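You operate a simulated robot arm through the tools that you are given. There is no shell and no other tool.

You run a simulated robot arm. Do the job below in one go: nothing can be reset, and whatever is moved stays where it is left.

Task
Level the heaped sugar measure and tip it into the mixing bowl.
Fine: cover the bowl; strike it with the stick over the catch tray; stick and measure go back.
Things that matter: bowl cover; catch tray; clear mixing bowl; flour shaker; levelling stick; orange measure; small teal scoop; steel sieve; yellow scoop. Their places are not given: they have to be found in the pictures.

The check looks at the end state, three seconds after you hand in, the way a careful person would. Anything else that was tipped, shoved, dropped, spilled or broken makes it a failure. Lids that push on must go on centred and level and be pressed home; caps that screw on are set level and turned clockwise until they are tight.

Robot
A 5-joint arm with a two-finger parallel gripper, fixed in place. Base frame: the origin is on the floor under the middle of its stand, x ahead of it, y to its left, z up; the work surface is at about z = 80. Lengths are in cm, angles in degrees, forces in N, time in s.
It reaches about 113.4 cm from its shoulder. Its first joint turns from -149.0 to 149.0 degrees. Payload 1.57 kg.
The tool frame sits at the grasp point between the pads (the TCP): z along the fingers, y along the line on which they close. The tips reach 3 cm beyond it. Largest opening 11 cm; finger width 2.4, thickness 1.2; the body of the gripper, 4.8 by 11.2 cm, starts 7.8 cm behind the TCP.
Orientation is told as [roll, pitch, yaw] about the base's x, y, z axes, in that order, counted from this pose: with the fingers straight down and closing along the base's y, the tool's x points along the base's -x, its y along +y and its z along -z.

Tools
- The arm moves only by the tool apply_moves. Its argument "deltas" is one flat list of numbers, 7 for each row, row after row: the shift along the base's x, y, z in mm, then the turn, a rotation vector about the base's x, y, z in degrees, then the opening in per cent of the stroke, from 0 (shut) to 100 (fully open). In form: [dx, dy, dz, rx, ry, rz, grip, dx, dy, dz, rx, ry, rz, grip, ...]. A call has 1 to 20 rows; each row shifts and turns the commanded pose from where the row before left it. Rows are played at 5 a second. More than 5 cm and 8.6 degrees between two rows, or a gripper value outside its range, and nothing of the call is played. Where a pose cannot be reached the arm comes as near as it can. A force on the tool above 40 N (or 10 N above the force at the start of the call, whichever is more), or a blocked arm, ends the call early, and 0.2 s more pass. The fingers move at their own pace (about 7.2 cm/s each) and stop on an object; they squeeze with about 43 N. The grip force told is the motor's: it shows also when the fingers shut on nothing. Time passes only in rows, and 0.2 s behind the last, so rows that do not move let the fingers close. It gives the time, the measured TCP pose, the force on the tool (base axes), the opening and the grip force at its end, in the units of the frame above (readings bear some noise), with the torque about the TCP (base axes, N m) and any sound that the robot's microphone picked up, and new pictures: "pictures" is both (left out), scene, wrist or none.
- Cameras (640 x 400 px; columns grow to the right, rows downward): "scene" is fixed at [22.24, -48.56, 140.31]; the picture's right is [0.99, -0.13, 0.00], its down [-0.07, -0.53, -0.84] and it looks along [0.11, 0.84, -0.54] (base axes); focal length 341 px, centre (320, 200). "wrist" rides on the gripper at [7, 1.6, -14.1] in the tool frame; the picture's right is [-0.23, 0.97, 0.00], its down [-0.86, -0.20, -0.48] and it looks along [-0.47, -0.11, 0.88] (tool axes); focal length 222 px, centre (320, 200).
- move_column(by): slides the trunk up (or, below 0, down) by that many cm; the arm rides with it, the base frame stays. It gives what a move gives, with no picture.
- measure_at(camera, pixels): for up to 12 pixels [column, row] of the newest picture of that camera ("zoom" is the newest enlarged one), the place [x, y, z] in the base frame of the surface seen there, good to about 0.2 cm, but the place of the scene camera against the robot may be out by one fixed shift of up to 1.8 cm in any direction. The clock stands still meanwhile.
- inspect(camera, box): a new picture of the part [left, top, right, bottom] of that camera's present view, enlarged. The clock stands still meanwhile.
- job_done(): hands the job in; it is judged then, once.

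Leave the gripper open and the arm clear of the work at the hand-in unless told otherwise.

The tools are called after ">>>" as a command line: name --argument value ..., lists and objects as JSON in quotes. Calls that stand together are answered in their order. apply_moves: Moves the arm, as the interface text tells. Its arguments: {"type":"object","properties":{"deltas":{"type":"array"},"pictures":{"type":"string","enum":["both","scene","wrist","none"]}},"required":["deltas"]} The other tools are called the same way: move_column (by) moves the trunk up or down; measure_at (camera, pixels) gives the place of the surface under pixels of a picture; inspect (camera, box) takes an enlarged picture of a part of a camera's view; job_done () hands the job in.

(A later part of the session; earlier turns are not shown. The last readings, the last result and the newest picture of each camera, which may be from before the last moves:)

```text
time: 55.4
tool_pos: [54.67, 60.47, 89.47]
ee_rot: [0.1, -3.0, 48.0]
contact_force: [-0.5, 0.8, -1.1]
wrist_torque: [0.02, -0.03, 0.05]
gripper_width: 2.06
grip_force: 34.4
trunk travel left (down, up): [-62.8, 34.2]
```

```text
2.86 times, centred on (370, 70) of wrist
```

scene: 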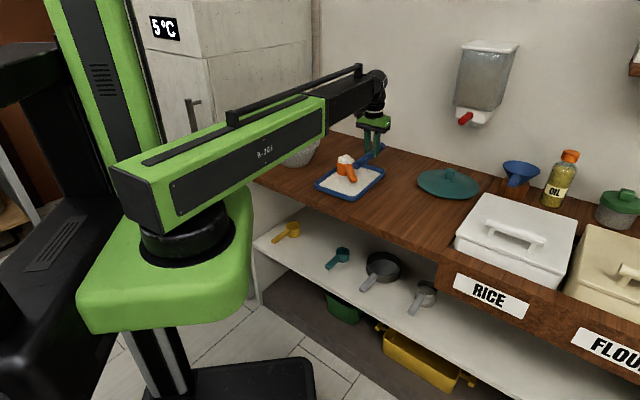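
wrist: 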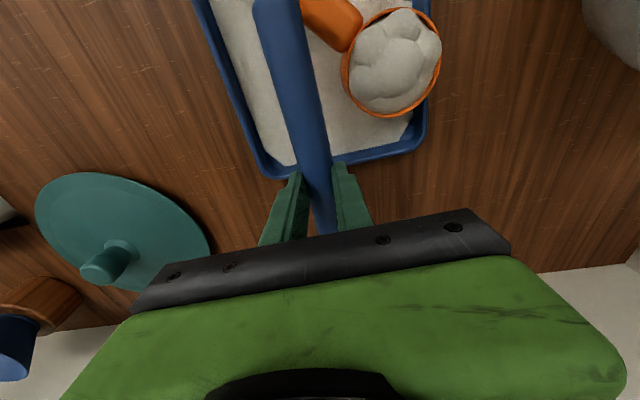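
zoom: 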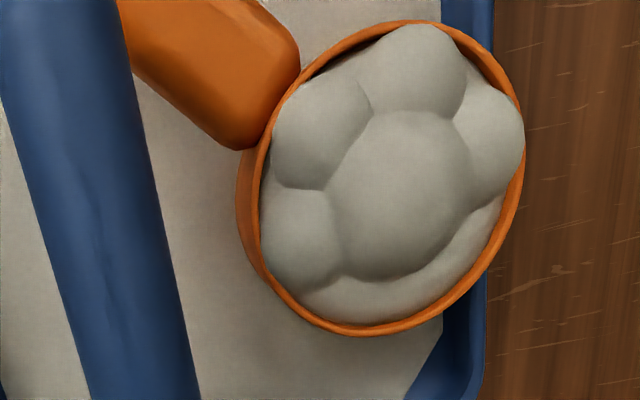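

Five lumps remain after a clean level pass. The two removed earlier were the ones nearest the stick's middle, so I suspect only the middle part of the stick works well. I'll shift inward so the stick's centre passes over the cup; the fingertips stay 0.6 cm above the stick's underside. Lift, go to the outer side again.

>>> move_column --by 2.5

>>> apply_moves --deltas '[-29.4, 11.4, 0, 0, 0, 0, 0, -29.4, 11.4, 0, 0, 0, 0, 0, -29.4, 11.4, 0, 0, 0, 0, 0, -29.4, 11.4, 0, 0, 0, 0, 0, 0, 0, 0, 0, 0, 0, 0]' --pictures "both"

>>> inspect --camera "wrist" --box '[160, 60, 340, 200]'

>>> inspect --camera "scene" --box '[310, 125, 390, 185]'

```text
time: 56.1
tool_pos: [54.57, 60.37, 92.07]
ee_rot: [0.0, -3.0, 47.9]
contact_force: [0.2, 0.3, -0.6]
wrist_torque: [0.06, -0.04, -0.01]
gripper_width: 2.07
grip_force: 34.3
trunk travel left (down, up): [-65.3, 31.7]
```

```text
time: 57.3
tool_pos: [42.76, 64.86, 92.0]
ee_rot: [0.0, -3.0, 48.1]
contact_force: [-0.7, 0.5, -0.9]
wrist_torque: [0.03, -0.02, 0.03]
gripper_width: 2.07
grip_force: 34.3
trunk travel left (down, up): [-65.3, 31.7]
```

scene: 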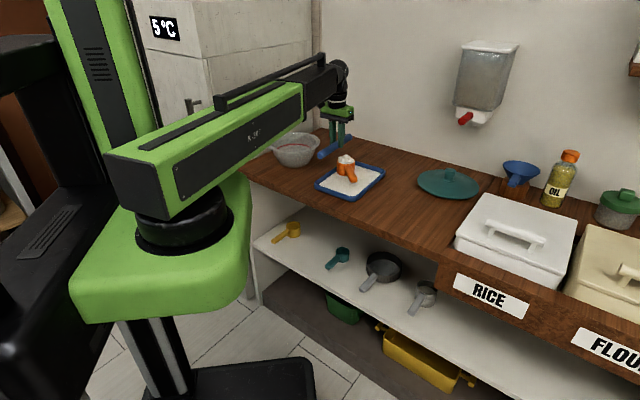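
wrist: 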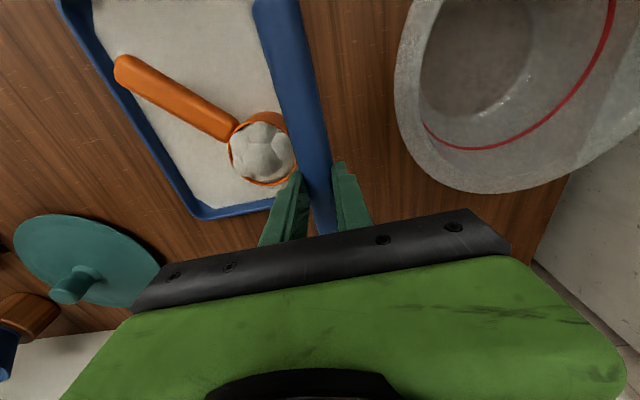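

```text
2.86 times, centred on (250, 130) of wrist
```

zoom: 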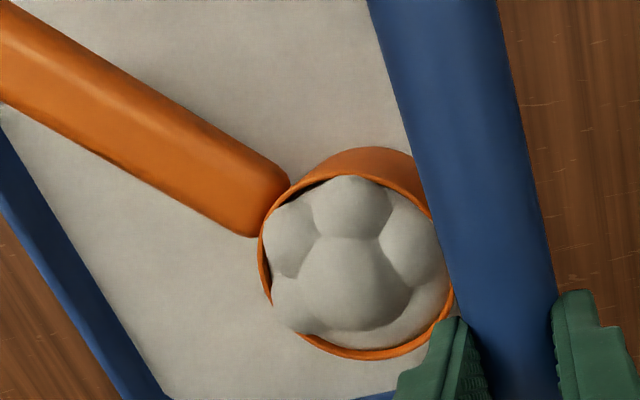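

```text
6.67 times, centred on (350, 155) of scene
```

zoom: 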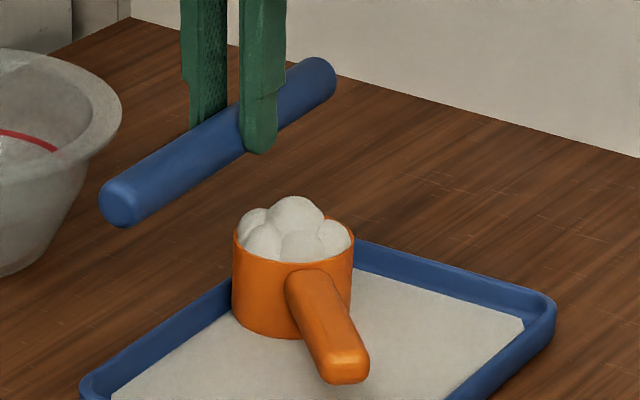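

All five lumps are visible. The stick centre is now in line with the cup. I'll lower back to strike height and sweep across slowly.

>>> move_column --by -2.5

>>> apply_moves --deltas '[2.97, -2.68, 0, 0, 0, 0, 0, 2.97, -2.68, 0, 0, 0, 0, 0, 2.97, -2.68, 0, 0, 0, 0, 0, 2.97, -2.68, 0, 0, 0, 0, 0, 2.97, -2.68, 0, 0, 0, 0, 0, 2.97, -2.68, 0, 0, 0, 0, 0, 2.97, -2.68, 0, 0, 0, 0, 0, 2.97, -2.68, 0, 0, 0, 0, 0, 2.97, -2.68, 0, 0, 0, 0, 0, 2.97, -2.68, 0, 0, 0, 0, 0, 2.97, -2.68, 0, 0, 0, 0, 0]' --pictures "both"

>>> inspect --camera "scene" --box '[310, 130, 390, 190]'

```text
time: 58.0
tool_pos: [42.86, 64.74, 89.51]
ee_rot: [0.0, -2.9, 48.0]
contact_force: [0.4, 1.0, -0.8]
wrist_torque: [0.04, -0.03, -0.05]
gripper_width: 2.07
grip_force: 34.4
trunk travel left (down, up): [-62.8, 34.2]
```

```text
time: 60.4
tool_pos: [45.93, 61.88, 89.52]
ee_rot: [-0.1, -2.9, 48.1]
contact_force: [-0.1, -0.4, -0.8]
wrist_torque: [0.01, -0.01, 0.01]
gripper_width: 2.07
grip_force: 34.3
trunk travel left (down, up): [-62.8, 34.2]
```

scene: 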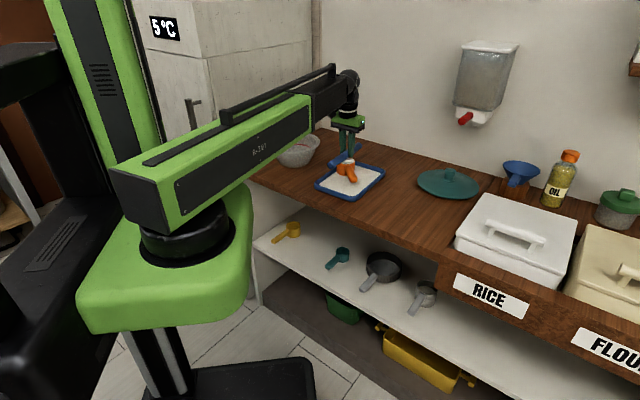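
wrist: 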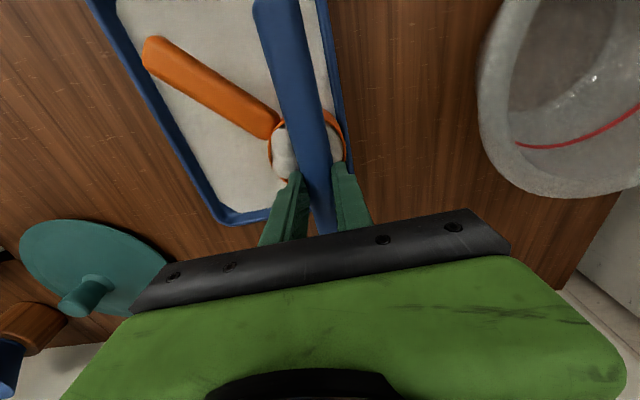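

```text
6.67 times, centred on (350, 160) of scene
```

zoom: 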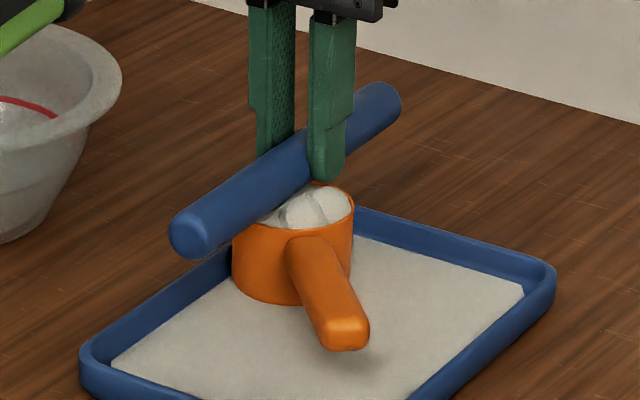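

Progress looks clean with no contact. I'll continue the sweep across and off the near side.

>>> apply_moves --deltas '[2.97, -2.68, 0, 0, 0, 0, 0, 2.97, -2.68, 0, 0, 0, 0, 0, 2.97, -2.68, 0, 0, 0, 0, 0, 2.97, -2.68, 0, 0, 0, 0, 0, 2.97, -2.68, 0, 0, 0, 0, 0, 2.97, -2.68, 0, 0, 0, 0, 0, 2.97, -2.68, 0, 0, 0, 0, 0, 2.97, -2.68, 0, 0, 0, 0, 0, 2.97, -2.68, 0, 0, 0, 0, 0, 2.97, -2.68, 0, 0, 0, 0, 0, 2.97, -2.68, 0, 0, 0, 0, 0, 2.97, -2.68, 0, 0, 0, 0, 0, 2.97, -2.68, 0, 0, 0, 0, 0, 2.97, -2.68, 0, 0, 0, 0, 0, 2.97, -2.68, 0, 0, 0, 0, 0, 2.97, -2.68, 0, 0, 0, 0, 0]' --pictures "both"

>>> inspect --camera "scene" --box '[310, 130, 390, 190]'

>>> inspect --camera "wrist" --box '[290, 40, 450, 180]'

```text
time: 63.8
tool_pos: [50.78, 57.5, 89.64]
ee_rot: [0.0, -3.1, 48.1]
contact_force: [-0.1, 0.3, 0.0]
wrist_torque: [0.03, -0.03, 0.0]
gripper_width: 2.07
grip_force: 34.5
trunk travel left (down, up): [-62.8, 34.2]
```

scene: 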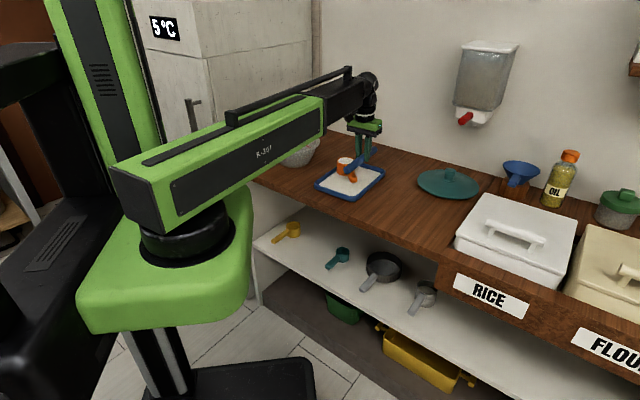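
wrist: 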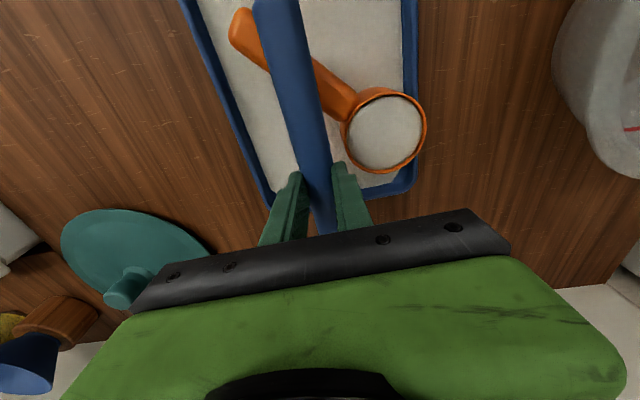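

```text
6.67 times, centred on (350, 160) of scene
```

zoom: 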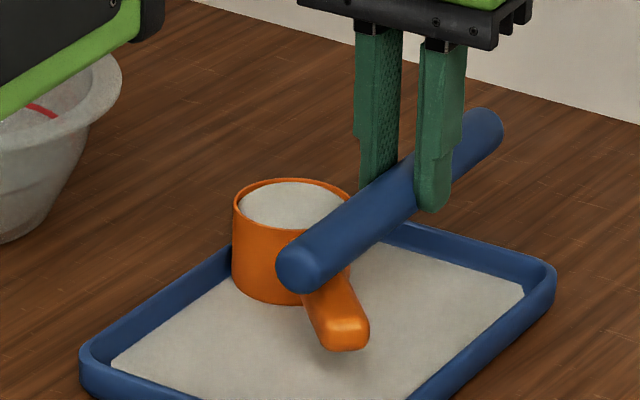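

```text
2.86 times, centred on (370, 110) of wrist
```

zoom: 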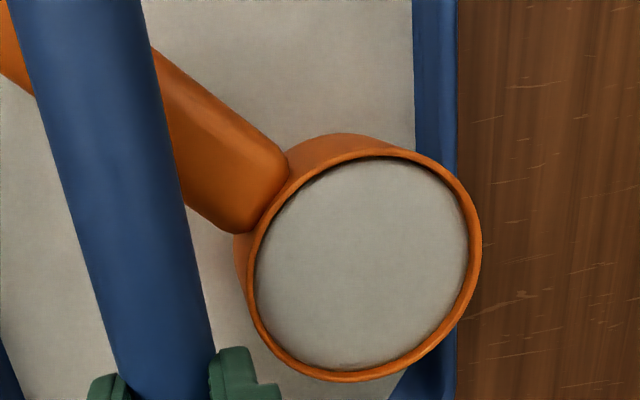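

The measure is now level: flat sugar just below the rim, excess in the tray. Next I return the stick. Raise 4 cm, go back over its original place (59.1,44.2) with yaw 44°, and look.

>>> move_column --by 4

>>> apply_moves --deltas '[20.8, -33.4, 0, 0, 0, -1, 0, 20.8, -33.4, 0, 0, 0, -1, 0, 20.8, -33.4, 0, 0, 0, -1, 0, 20.8, -33.4, 0, 0, 0, -1, 0, 0, 0, 0, 0, 0, 0, 0, 0, 0, 0, 0, 0, 0, 0]' --pictures "both"

```text
time: 64.7
tool_pos: [50.82, 57.67, 93.51]
ee_rot: [0.0, -3.0, 48.0]
contact_force: [-0.5, -0.1, 0.1]
wrist_torque: [0.03, -0.01, -0.03]
gripper_width: 2.06
grip_force: 34.7
trunk travel left (down, up): [-66.8, 30.2]
```

```text
time: 66.0
tool_pos: [59.25, 44.12, 93.6]
ee_rot: [0.0, -2.9, 44.0]
contact_force: [-0.5, -0.8, -1.2]
wrist_torque: [0.01, -0.02, 0.01]
gripper_width: 2.07
grip_force: 34.2
trunk travel left (down, up): [-66.8, 30.2]
```

scene: 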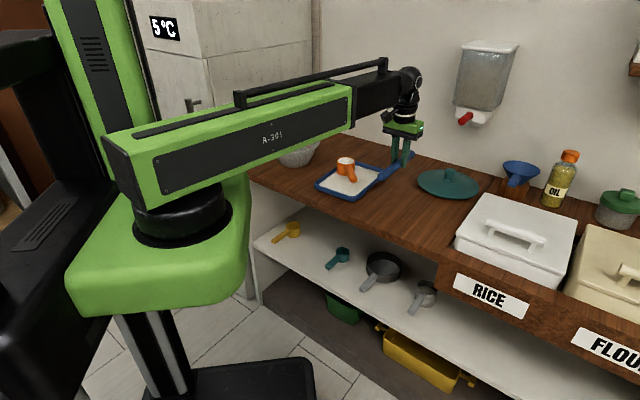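
wrist: 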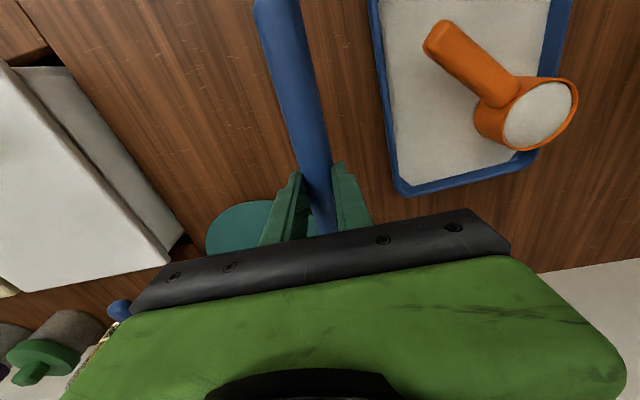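

I'm over the stick's original spot. Lower 9.3 cm to just above the table, then feel down in small steps.

>>> move_column --by -9.3

>>> move_column --by -0.15

>>> apply_moves --deltas '[0, 0, 0, 0, 0, 0, 0, 0, 0, 0, 0, 0, 0, 0]' --pictures "none"

```text
time: 67.3
tool_pos: [59.16, 44.16, 84.23]
ee_rot: [0.0, -2.9, 44.0]
contact_force: [-0.1, 0.1, -0.8]
wrist_torque: [0.02, -0.04, 0.0]
gripper_width: 2.07
grip_force: 33.8
trunk travel left (down, up): [-57.5, 39.5]
```

```text
time: 67.8
tool_pos: [59.19, 44.1, 84.11]
ee_rot: [-0.1, -3.0, 44.1]
contact_force: [-0.1, -0.4, -0.7]
wrist_torque: [0.02, 0.02, 0.01]
gripper_width: 2.08
grip_force: 34.3
trunk travel left (down, up): [-57.4, 39.6]
```

```text
time: 68.4
tool_pos: [59.14, 44.13, 84.17]
ee_rot: [0.0, -3.0, 44.0]
contact_force: [0.3, 0.1, -0.6]
wrist_torque: [0.01, -0.03, -0.02]
gripper_width: 2.08
grip_force: 33.6
trunk travel left (down, up): [-57.4, 39.6]
```

Still free at z≈84.1. Continuing in 1 mm steps until the table is felt.

>>> move_column --by -0.1

>>> move_column --by -0.1

>>> apply_moves --deltas '[0, 0, 0, 0, 0, 0, 0, 0, 0, 0, 0, 0, 0, 0]' --pictures "none"

```text
time: 68.9
tool_pos: [59.11, 44.17, 84.07]
ee_rot: [-0.1, -2.9, 43.9]
contact_force: [0.7, 1.0, 6.2]
wrist_torque: [-0.49, 0.48, 0.0]
gripper_width: 2.07
grip_force: 34.0
trunk travel left (down, up): [-57.3, 39.7]
```

```text
time: 69.5
tool_pos: [59.12, 44.07, 83.93]
ee_rot: [0.0, -3.1, 44.1]
contact_force: [0.8, 0.4, 5.3]
wrist_torque: [-0.4, 0.47, 0.0]
gripper_width: 2.08
grip_force: 35.1
trunk travel left (down, up): [-57.2, 39.8]
```

```text
time: 70.0
tool_pos: [59.24, 44.21, 83.97]
ee_rot: [0.0, -3.0, 44.0]
contact_force: [-1.3, -0.4, 0.8]
wrist_torque: [-0.15, 0.16, 0.01]
gripper_width: 2.08
grip_force: 34.5
trunk travel left (down, up): [-57.2, 39.8]
```

The inner end touches the table and the stick has settled level. One more millimetre, then I open the fingers moderately to release it.

>>> move_column --by -0.1

>>> apply_moves --deltas '[0, 0, 0, 0, 0, 0, 22, 0, 0, 0, 0, 0, 0, 25, 0, 0, 0, 0, 0, 0, 35, 0, 0, 0, 0, 0, 0, 45, 0, 0, 0, 0, 0, 0, 55, 0, 0, 0, 0, 0, 0, 55]' --pictures "both"

```text
time: 70.6
tool_pos: [59.15, 44.17, 83.85]
ee_rot: [-0.1, -3.0, 44.0]
contact_force: [2.7, 2.7, 10.9]
wrist_torque: [-0.38, 0.4, -0.04]
gripper_width: 2.07
grip_force: 33.7
trunk travel left (down, up): [-57.1, 39.9]
```

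```text
time: 72.0
tool_pos: [59.13, 44.14, 83.79]
ee_rot: [0.0, -3.0, 44.0]
contact_force: [-0.1, -0.2, -0.1]
wrist_torque: [-0.03, -0.01, 0.01]
gripper_width: 6.04
grip_force: 0.1
trunk travel left (down, up): [-57.1, 39.9]
```

scene: 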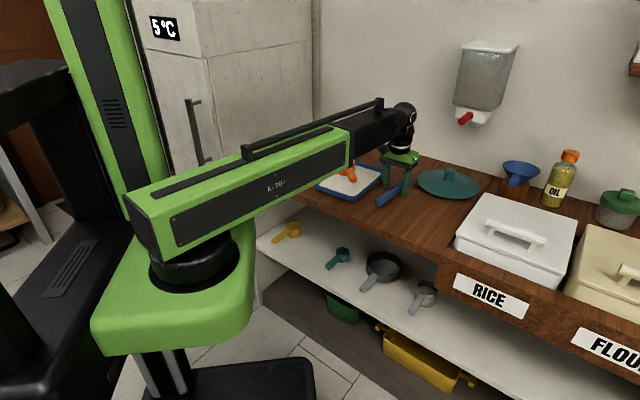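
wrist: 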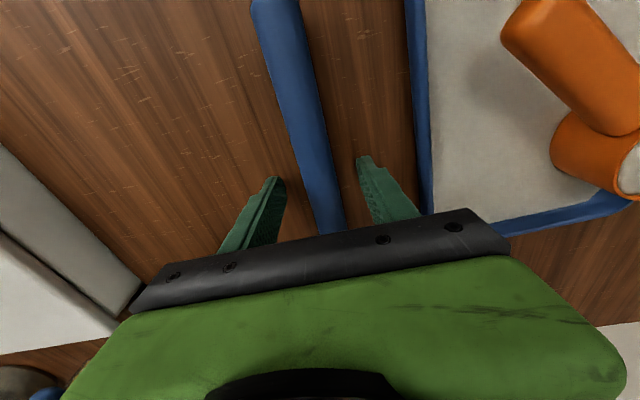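

The stick is released in its place. I'll raise the column 14 cm straight up, then take out the 3° tilt and look.

>>> move_column --by 14

>>> apply_moves --deltas '[0, 0, 0, -1.04, 1.08, 0, 55, 0, 0, 0, -1.04, 1.08, 0, 55, 0, 0, 0, 0, 0, 0, 55]' --pictures "both"

>>> inspect --camera "wrist" --box '[260, 0, 640, 240]'

```text
time: 73.6
tool_pos: [59.13, 44.09, 97.91]
ee_rot: [0.1, -2.9, 44.0]
contact_force: [-0.6, -0.2, 0.3]
wrist_torque: [-0.01, 0.02, 0.01]
gripper_width: 6.05
grip_force: 0.0
trunk travel left (down, up): [-71.1, 25.9]
```

```text
time: 74.4
tool_pos: [59.17, 44.12, 97.67]
ee_rot: [-0.1, -0.1, 44.0]
contact_force: [-0.2, 0.9, 1.2]
wrist_torque: [0.01, 0.02, 0.01]
gripper_width: 6.03
grip_force: 0.0
trunk travel left (down, up): [-71.1, 25.9]
```

scene: 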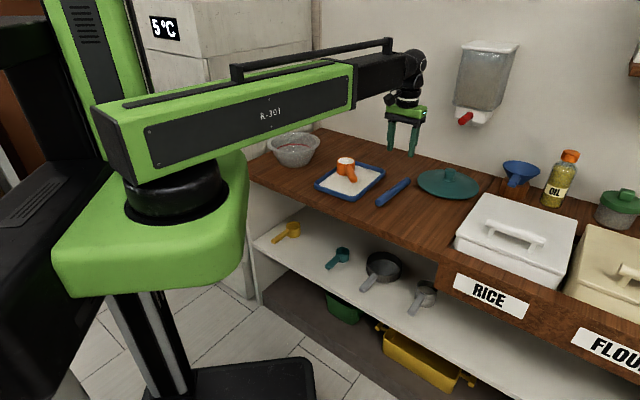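
wrist: 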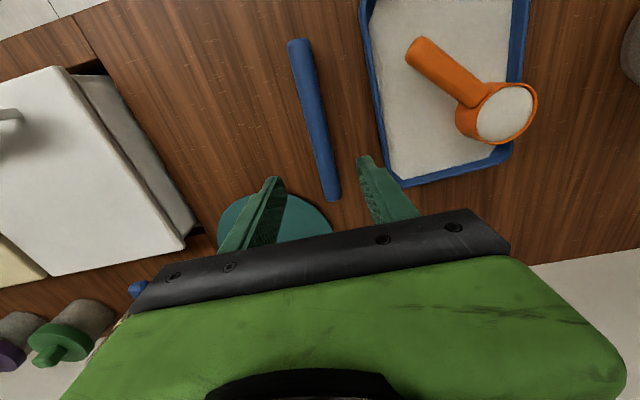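

```text
1.67 times, centred on (450, 120) of wrist
```

zoom: 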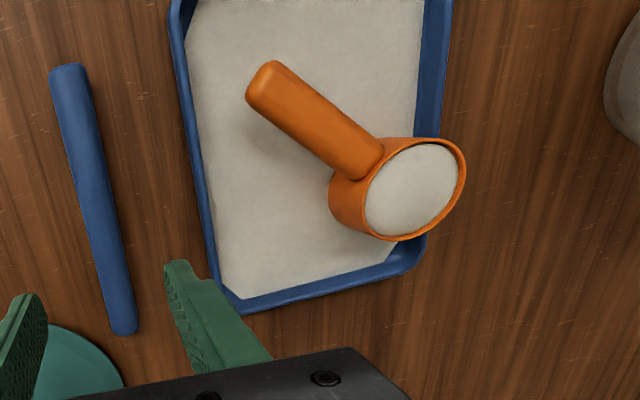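

The stick lies back where it was. Now the measure: I'll measure its handle and cup from this view.

>>> measure_at --camera "wrist" --pixels '[[420, 47], [432, 57], [445, 67], [460, 80], [475, 95], [412, 40], [505, 112], [536, 100], [500, 142], [460, 125], [490, 88], [430, 120]]'

>>> measure_at --camera "scene" --pixels '[[342, 162], [350, 175], [352, 180], [346, 168], [320, 183], [360, 198], [382, 168], [350, 159]]'

```text
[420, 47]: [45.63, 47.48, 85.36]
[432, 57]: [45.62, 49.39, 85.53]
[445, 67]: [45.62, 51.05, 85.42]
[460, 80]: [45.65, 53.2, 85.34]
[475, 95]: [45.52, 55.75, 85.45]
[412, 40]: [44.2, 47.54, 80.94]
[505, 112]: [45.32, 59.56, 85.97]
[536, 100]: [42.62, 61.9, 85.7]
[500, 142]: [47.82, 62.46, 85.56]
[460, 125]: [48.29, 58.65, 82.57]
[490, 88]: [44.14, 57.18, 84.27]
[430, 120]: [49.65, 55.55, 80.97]
```

```text
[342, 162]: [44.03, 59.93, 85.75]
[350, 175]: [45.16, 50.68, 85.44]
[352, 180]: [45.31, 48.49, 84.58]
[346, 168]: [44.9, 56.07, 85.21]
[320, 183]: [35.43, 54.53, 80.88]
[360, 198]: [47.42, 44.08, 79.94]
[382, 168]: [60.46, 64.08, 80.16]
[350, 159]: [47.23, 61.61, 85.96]
```

The handle lies along x≈45.6 from y≈47 to y≈56.5, with the cup centre at (45.3,60). To plan the pour I need to know how far the boom can retract, so I'll measure the boom and wrist parts in the scene view.

>>> measure_at --camera "scene" --pixels '[[352, 80], [352, 105], [300, 90], [160, 150], [415, 65], [400, 95], [408, 100], [415, 110], [360, 75], [385, 75], [120, 140], [350, 62]]'

>>> inspect --camera "scene" --box '[330, 30, 450, 170]'

```text
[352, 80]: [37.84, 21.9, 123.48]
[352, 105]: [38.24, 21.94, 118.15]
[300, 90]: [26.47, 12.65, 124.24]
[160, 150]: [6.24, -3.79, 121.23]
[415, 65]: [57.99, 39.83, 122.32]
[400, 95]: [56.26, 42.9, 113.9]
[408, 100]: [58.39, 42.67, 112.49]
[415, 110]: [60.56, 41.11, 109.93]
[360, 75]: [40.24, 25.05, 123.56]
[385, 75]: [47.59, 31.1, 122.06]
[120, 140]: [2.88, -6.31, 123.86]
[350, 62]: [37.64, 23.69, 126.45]
```

```text
2.86 times, centred on (390, 100) of scene
```

zoom: 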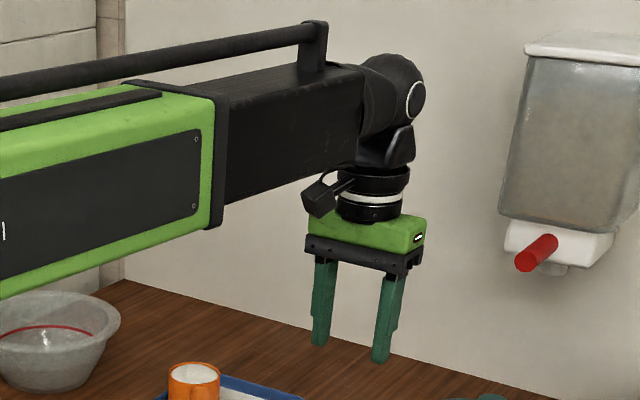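

The wrist centre is about 24.5 cm above the TCP and the boom axis at z≈122. To pour I'd like to grip the handle with the fingers sloping down along it, wrist behind the handle end, then roll the gripper. First I turn the gripper to yaw −90 (camera on top when tilted) and move above the handle at a safe height.

>>> apply_moves --deltas '[-8, 3.5, 0, 0, 0, -7.88, 55, -8, 3.5, 0, 0, 0, -7.88, 55, -8, 3.5, 0, 0, 0, -7.88, 55, -8, 3.5, 0, 0, 0, -7.88, 55, -8, 3.5, 0, 0, 0, -7.88, 55, -8, 3.5, 0, 0, 0, -7.88, 55, -8, 3.5, 0, 0, 0, -7.88, 55, -8, 3.5, 0, 0, 0, -7.88, 55, -8, 3.5, 0, 0, 0, -7.88, 55, -8, 3.5, 0, 0, 0, -7.88, 55, -8, 3.5, 0, 0, 0, -7.88, 55, -8, 3.5, 0, 0, 0, -7.88, 55, -8, 3.5, 0, 0, 0, -7.88, 55, -8, 3.5, 0, 0, 0, -7.88, 55, -8, 3.5, 0, 0, 0, -7.88, 55, -8, 3.5, 0, 0, 0, -7.88, 55, -8, 3.5, 0, 0, 0, -7.88, 55, 0, 0, 0, 0, 0, 0, 55]' --pictures "both"

```text
time: 78.2
tool_pos: [45.64, 49.97, 97.75]
ee_rot: [0.0, 0.0, -90.0]
contact_force: [-0.4, 0.6, -0.8]
wrist_torque: [0.03, 0.04, 0.03]
gripper_width: 6.05
grip_force: 0.1
trunk travel left (down, up): [-71.1, 25.9]
```

scene: 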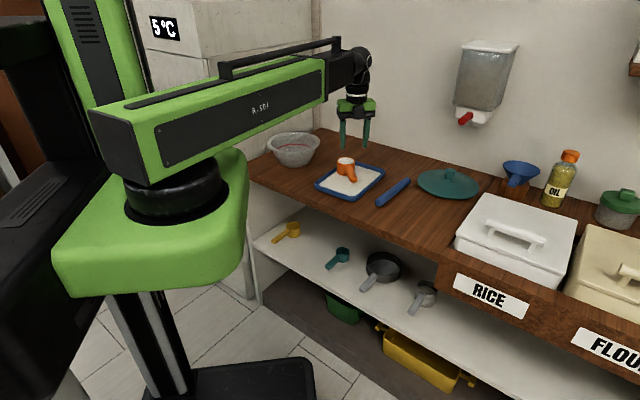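
wrist: 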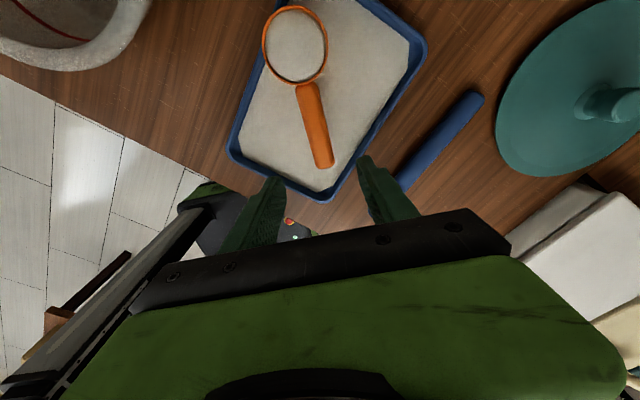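

Yaw −90 is reached, and the measure is seen clearly at (300,60) with its handle toward (320,165). Now a tilt test at this safe height: 30° about x with the matching rise.

>>> apply_moves --deltas '[0, 0, 2.1, 7.5, 0, 0, 55, 0, 0, 6.2, 7.5, 0, 0, 55, 0, 0, 10.3, 7.5, 0, 0, 55, 0, 0, 14.2, 7.5, 0, 0, 55, 0, 0, 0, 0, 0, 0, 55]' --pictures "both"

```text
time: 79.4
tool_pos: [45.63, 50.15, 100.95]
ee_rot: [0.0, 30.2, -89.9]
contact_force: [0.3, 0.2, 0.5]
wrist_torque: [0.01, 0.04, -0.04]
gripper_width: 6.04
grip_force: 0.1
trunk travel left (down, up): [-71.1, 25.9]
```

scene: 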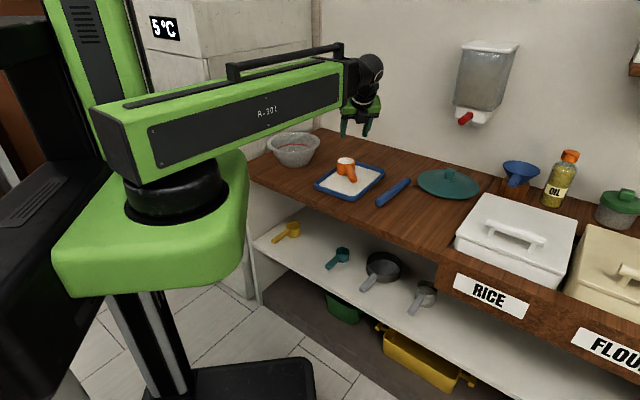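
wrist: 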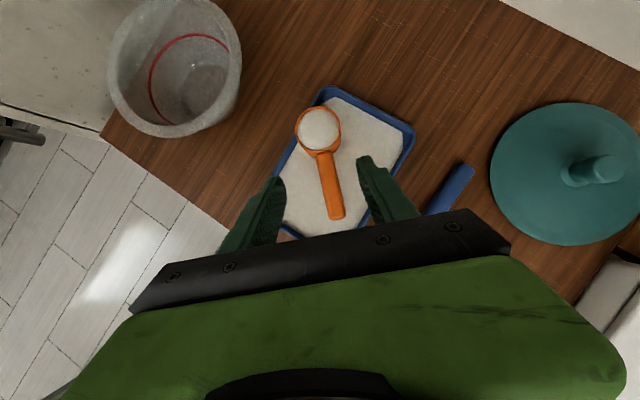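

The tilt works as modelled (rise 3.2 cm, no reach warning). I'll continue to 60° to see whether the boom can retract that far.

>>> apply_moves --deltas '[0, 0, 17.8, 7.5, 0, 0, 55, 0, 0, 21.1, 7.5, 0, 0, 55, 0, 0, 24.1, 7.5, 0, 0, 55, 0, 0, 26.6, 7.5, 0, 0, 55, 0, 0, 0, 0, 0, 0, 55]' --pictures "both"

```text
time: 80.6
tool_pos: [47.35, 51.36, 109.61]
ee_rot: [0.0, 59.9, -89.9]
contact_force: [-0.1, -0.6, 0.4]
wrist_torque: [0.01, 0.01, 0.03]
gripper_width: 6.06
grip_force: 0.1
out of reach, approached as far as the arm can: row 3, 4
trunk travel left (down, up): [-71.1, 25.9]
```

scene: 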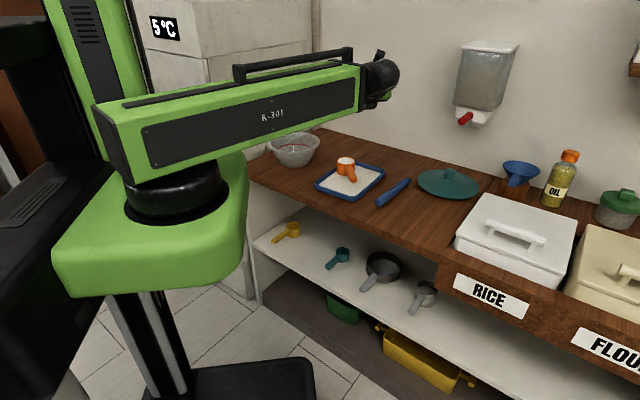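
wrist: 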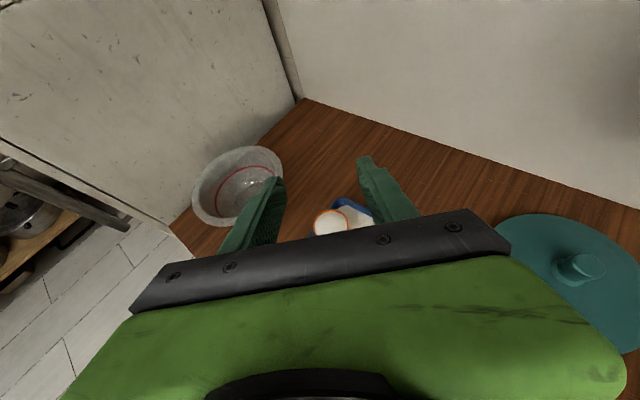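

The boom's minimum wrist radius is about 56 cm. A tilt of 50° (fingers 40° below horizontal) with TCP at (45.6,52) fits, so I'll set that pose high up and check the alignment with the handle.

>>> apply_moves --deltas '[-8.7, 3.2, -18, -5, 0, 0, 55, -8.8, 3.2, -16.7, -5, 0, 0, 55, 0, 0, 0, 0, 0, 0, 55]' --pictures "both"

```text
time: 81.4
tool_pos: [45.57, 52.03, 106.16]
ee_rot: [0.1, 50.0, -89.8]
contact_force: [-0.1, 1.2, 0.5]
wrist_torque: [0.02, -0.04, -0.01]
gripper_width: 6.05
grip_force: 0.1
trunk travel left (down, up): [-71.1, 25.9]
```

scene: 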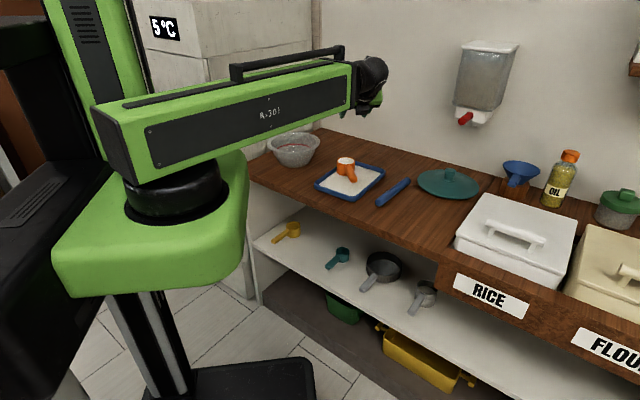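
wrist: 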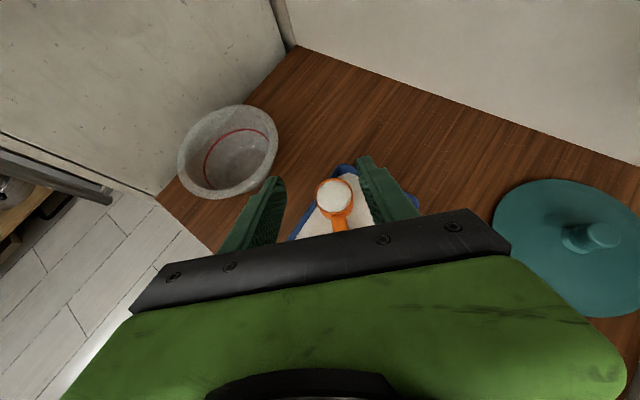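

The pose is reached and the measure is centred between the fingers. I'll lower the column 15 cm and look again.

>>> move_column --by -15

>>> apply_moves --deltas '[0, 0, 0, 0, 0, 0, 55]' --pictures "both"

>>> inspect --camera "scene" --box '[300, 100, 420, 210]'

>>> measure_at --camera "wrist" --pixels '[[335, 215], [333, 200], [337, 225], [320, 190], [350, 190], [340, 235]]'

```text
time: 83.2
tool_pos: [45.54, 51.96, 91.3]
ee_rot: [0.1, 50.1, -89.9]
contact_force: [0.2, -0.2, -0.8]
wrist_torque: [-0.01, -0.01, 0.0]
gripper_width: 6.05
grip_force: 0.0
trunk travel left (down, up): [-56.1, 40.9]
```

```text
time: 83.6
tool_pos: [45.61, 51.96, 91.29]
ee_rot: [0.2, 50.0, -90.0]
contact_force: [0.8, 0.1, 0.1]
wrist_torque: [-0.01, 0.0, 0.02]
gripper_width: 6.05
grip_force: 0.1
trunk travel left (down, up): [-56.1, 40.9]
```

scene: 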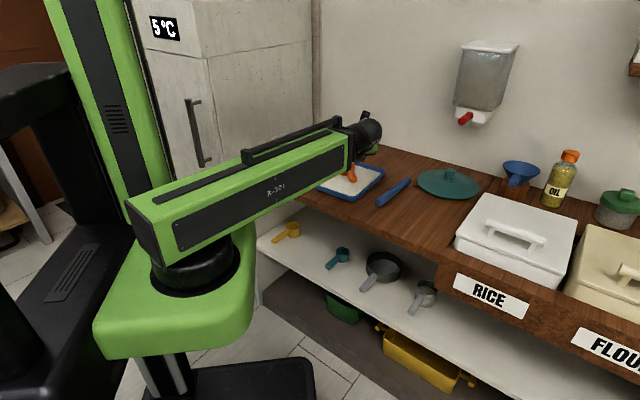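
wrist: 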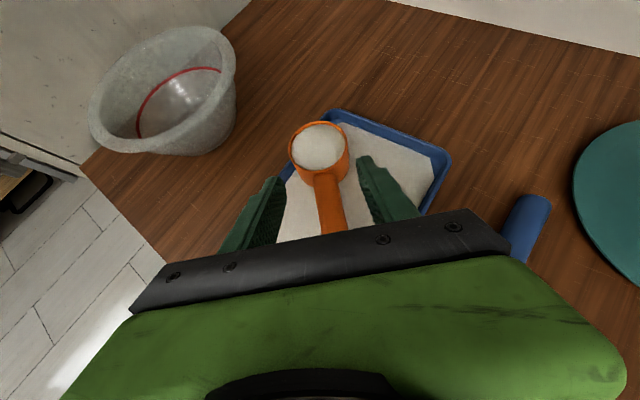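

```text
3.64 times, centred on (360, 155) of scene
```

zoom: 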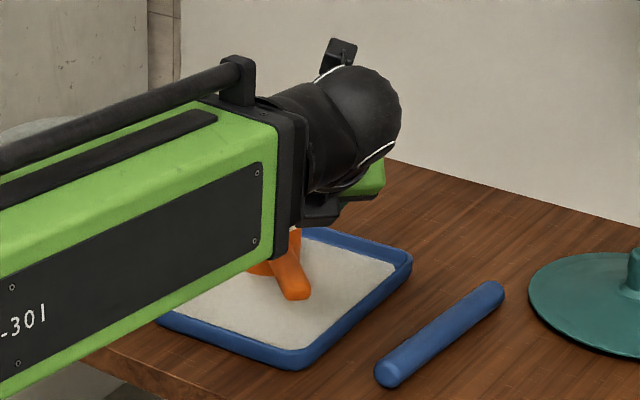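

```text
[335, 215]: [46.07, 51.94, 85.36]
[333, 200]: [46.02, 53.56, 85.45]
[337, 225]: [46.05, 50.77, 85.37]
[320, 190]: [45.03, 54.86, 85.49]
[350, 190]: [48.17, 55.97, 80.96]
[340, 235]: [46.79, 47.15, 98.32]
```

The handle is centred between the fingers (x≈45.6 at row 215). Lowering another 4.5 cm and checking.

>>> move_column --by -4.5

>>> apply_moves --deltas '[0, 0, 0, 0, 0, 0, 55]' --pictures "wrist"

>>> inspect --camera "wrist" --box '[220, 80, 440, 250]'

```text
time: 84.5
tool_pos: [45.64, 51.97, 86.67]
ee_rot: [0.1, 50.0, -89.9]
contact_force: [0.2, -1.3, -0.2]
wrist_torque: [0.0, 0.01, 0.01]
gripper_width: 6.04
grip_force: 0.1
trunk travel left (down, up): [-51.6, 45.4]
```

```text
time: 84.9
tool_pos: [45.65, 52.09, 86.73]
ee_rot: [0.1, 50.1, -89.9]
contact_force: [0.2, -0.1, 0.0]
wrist_torque: [0.02, -0.03, -0.01]
gripper_width: 6.06
grip_force: 0.1
trunk travel left (down, up): [-51.6, 45.4]
```

wrist: 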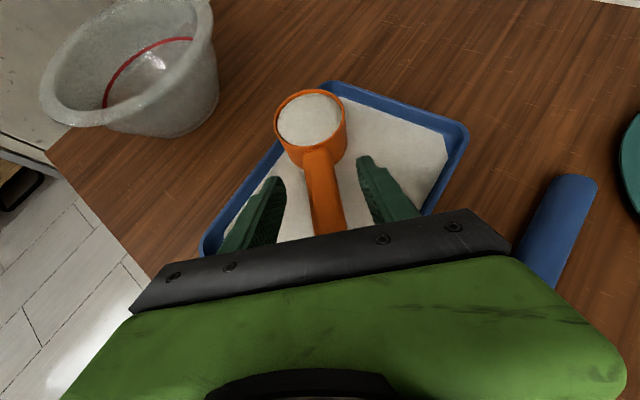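

```text
2.35 times, centred on (330, 165) of wrist
```

zoom: 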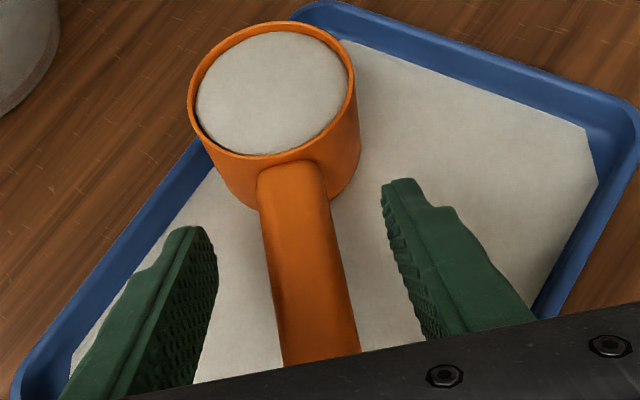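

The fingers straddle the handle well. Lowering 2.0 cm to the handle's mid-height.

>>> move_column --by -2.0

>>> apply_moves --deltas '[0, 0, 0, 0, 0, 0, 55]' --pictures "both"

>>> inspect --camera "wrist" --box '[220, 60, 440, 250]'

```text
time: 85.5
tool_pos: [45.58, 52.05, 84.85]
ee_rot: [0.2, 49.9, -89.8]
contact_force: [0.2, 0.7, 0.2]
wrist_torque: [-0.03, 0.03, -0.02]
gripper_width: 6.05
grip_force: 0.1
trunk travel left (down, up): [-49.6, 47.4]
```

```text
time: 85.9
tool_pos: [45.6, 52.04, 84.82]
ee_rot: [0.1, 50.1, -89.9]
contact_force: [0.0, 0.3, -0.6]
wrist_torque: [0.0, -0.02, 0.02]
gripper_width: 6.03
grip_force: 0.0
trunk travel left (down, up): [-49.6, 47.4]
```

scene: 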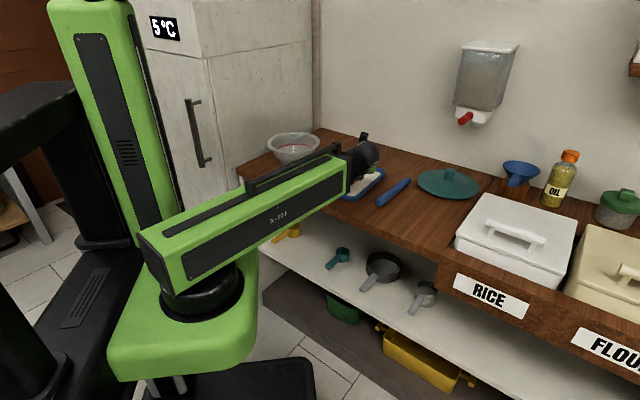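
wrist: 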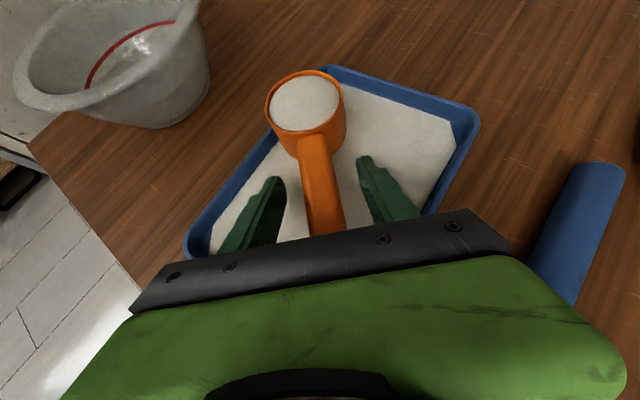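

```text
2.11 times, centred on (330, 155) of wrist
```

zoom: 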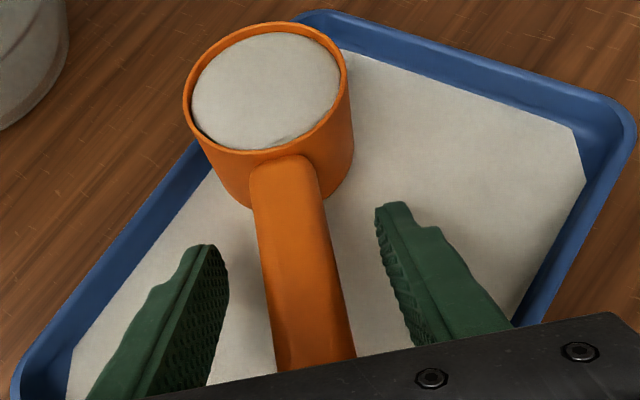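

Aligned. I'll lower a final 2 mm and close the fingers gently in stages on the handle.

>>> move_column --by -0.2

>>> apply_moves --deltas '[0, 0, 0, 0, 0, 0, 45, 0, 0, 0, 0, 0, 0, 38, 0, 0, 0, 0, 0, 0, 32, 0, 0, 0, 0, 0, 0, 27, 0, 0, 0, 0, 0, 0, 23, 0, 0, 0, 0, 0, 0, 18, 0, 0, 0, 0, 0, 0, 10, 0, 0, 0, 0, 0, 0, 0, 0, 0, 0, 0, 0, 0, 0, 0, 0, 0, 0, 0, 0, 0]' --pictures "both"

>>> inspect --camera "wrist" --box '[220, 60, 440, 250]'

```text
time: 86.5
tool_pos: [45.57, 51.98, 84.54]
ee_rot: [0.1, 50.0, -89.9]
contact_force: [-0.3, -0.1, -0.4]
wrist_torque: [0.04, -0.03, -0.02]
gripper_width: 6.05
grip_force: 0.1
trunk travel left (down, up): [-49.4, 47.6]
```

```text
time: 88.7
tool_pos: [45.63, 52.03, 84.56]
ee_rot: [0.1, 50.0, -89.9]
contact_force: [0.2, 0.5, 0.7]
wrist_torque: [-0.03, -0.02, -0.02]
gripper_width: 2.58
grip_force: 36.6
trunk travel left (down, up): [-49.4, 47.6]
```

scene: 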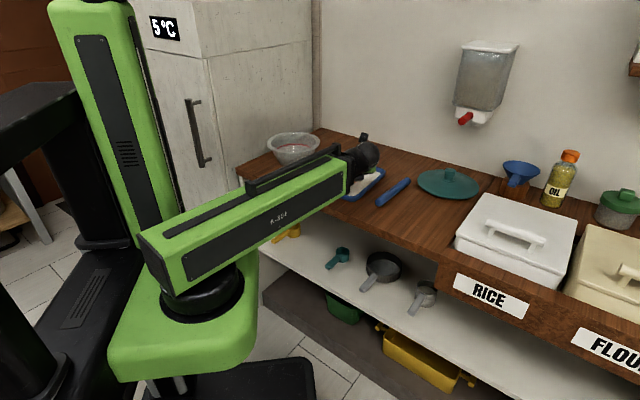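
wrist: 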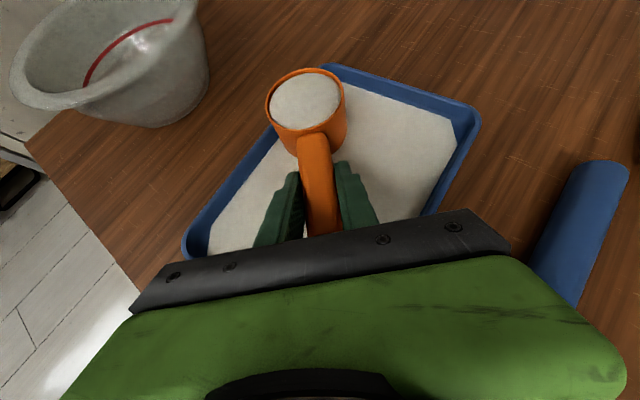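

```text
2.11 times, centred on (330, 155) of wrist
```

zoom: 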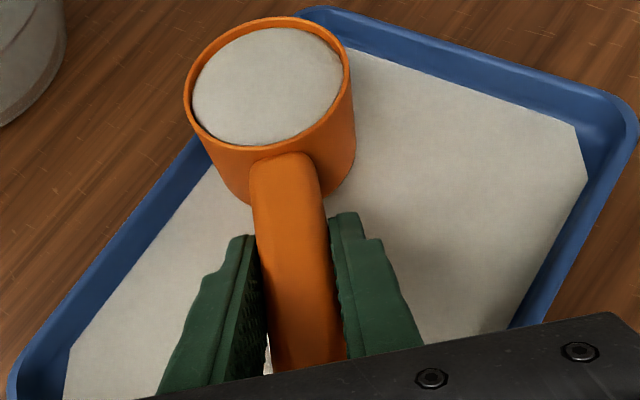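

Firm grip on the handle (2.58 cm, 37 N). I'll lift 1.5 cm and check that the cup stays level.

>>> move_column --by 1.5

>>> apply_moves --deltas '[0, 0, 0, 0, 0, 0, 0, 0, 0, 0, 0, 0, 0, 0]' --pictures "wrist"

>>> inspect --camera "wrist" --box '[220, 60, 440, 250]'

>>> measure_at --camera "wrist" --pixels '[[305, 72], [268, 100], [343, 95], [312, 130], [305, 100], [318, 160], [322, 200]]'

```text
time: 89.3
tool_pos: [45.52, 52.13, 86.08]
ee_rot: [0.1, 49.8, -89.9]
contact_force: [-0.2, -1.1, -1.9]
wrist_torque: [-0.09, 0.01, 0.02]
gripper_width: 2.56
grip_force: 37.0
trunk travel left (down, up): [-50.9, 46.1]
```

```text
time: 89.9
tool_pos: [45.71, 51.99, 86.1]
ee_rot: [0.1, 49.9, -89.8]
contact_force: [0.1, 0.2, -1.4]
wrist_torque: [-0.09, 0.0, -0.03]
gripper_width: 2.55
grip_force: 37.1
trunk travel left (down, up): [-50.9, 46.1]
```

wrist: 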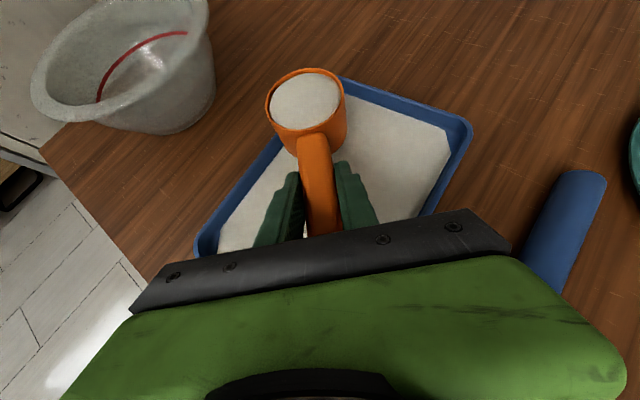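

```text
2.11 times, centred on (330, 155) of wrist
```

zoom: 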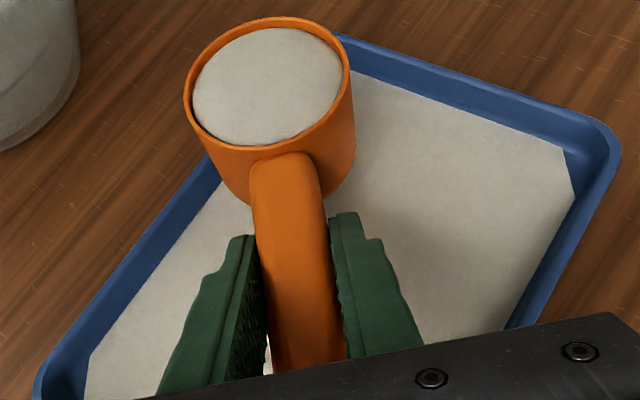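

```text
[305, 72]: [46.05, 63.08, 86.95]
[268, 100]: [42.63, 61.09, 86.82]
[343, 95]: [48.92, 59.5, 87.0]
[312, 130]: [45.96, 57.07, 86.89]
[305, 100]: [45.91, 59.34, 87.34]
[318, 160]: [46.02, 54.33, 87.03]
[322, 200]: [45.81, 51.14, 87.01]
```

The cup is lifted level (rim about 86.9 all round). I'll raise it another 17 cm to clear the bowl.

>>> move_column --by 17

>>> apply_moves --deltas '[-4.5, 10.2, 0, 0, 0, 2, 0, -4.5, 10.2, 0, 0, 0, 2, 0, -4.5, 10.2, 0, 0, 0, 2, 0, -4.5, 10.2, 0, 0, 0, 2, 0, -4.5, 10.2, 0, 0, 0, 2, 0, -4.5, 10.2, 0, 0, 0, 2, 0, -4.5, 10.2, 0, 0, 0, 2, 0, -4.5, 10.2, 0, 0, 0, 2, 0, -4.5, 10.2, 0, 0, 0, 2, 0, -4.5, 10.2, 0, 0, 0, 2, 0, 0, 0, 0, 0, 0, 0, 0]' --pictures "both"

```text
time: 91.8
tool_pos: [45.52, 52.04, 103.18]
ee_rot: [0.0, 49.9, -90.0]
contact_force: [0.1, -0.5, -2.6]
wrist_torque: [-0.1, -0.02, -0.02]
gripper_width: 2.57
grip_force: 36.6
trunk travel left (down, up): [-67.9, 29.1]
```

```text
time: 94.2
tool_pos: [41.19, 62.3, 103.09]
ee_rot: [0.1, 50.0, -69.8]
contact_force: [0.0, -0.2, -1.4]
wrist_torque: [-0.12, -0.05, -0.02]
gripper_width: 2.53
grip_force: 36.5
trunk travel left (down, up): [-67.9, 29.1]
```

scene: 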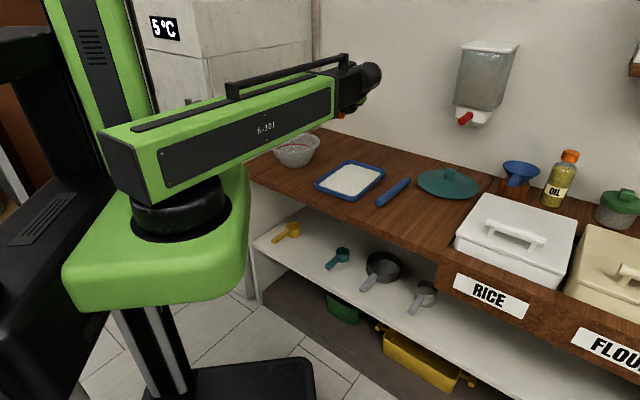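
wrist: 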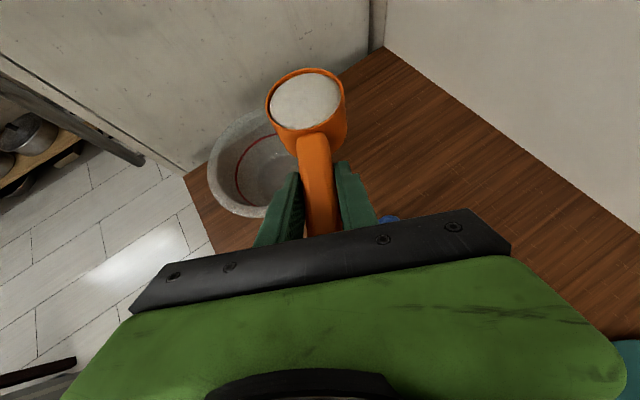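

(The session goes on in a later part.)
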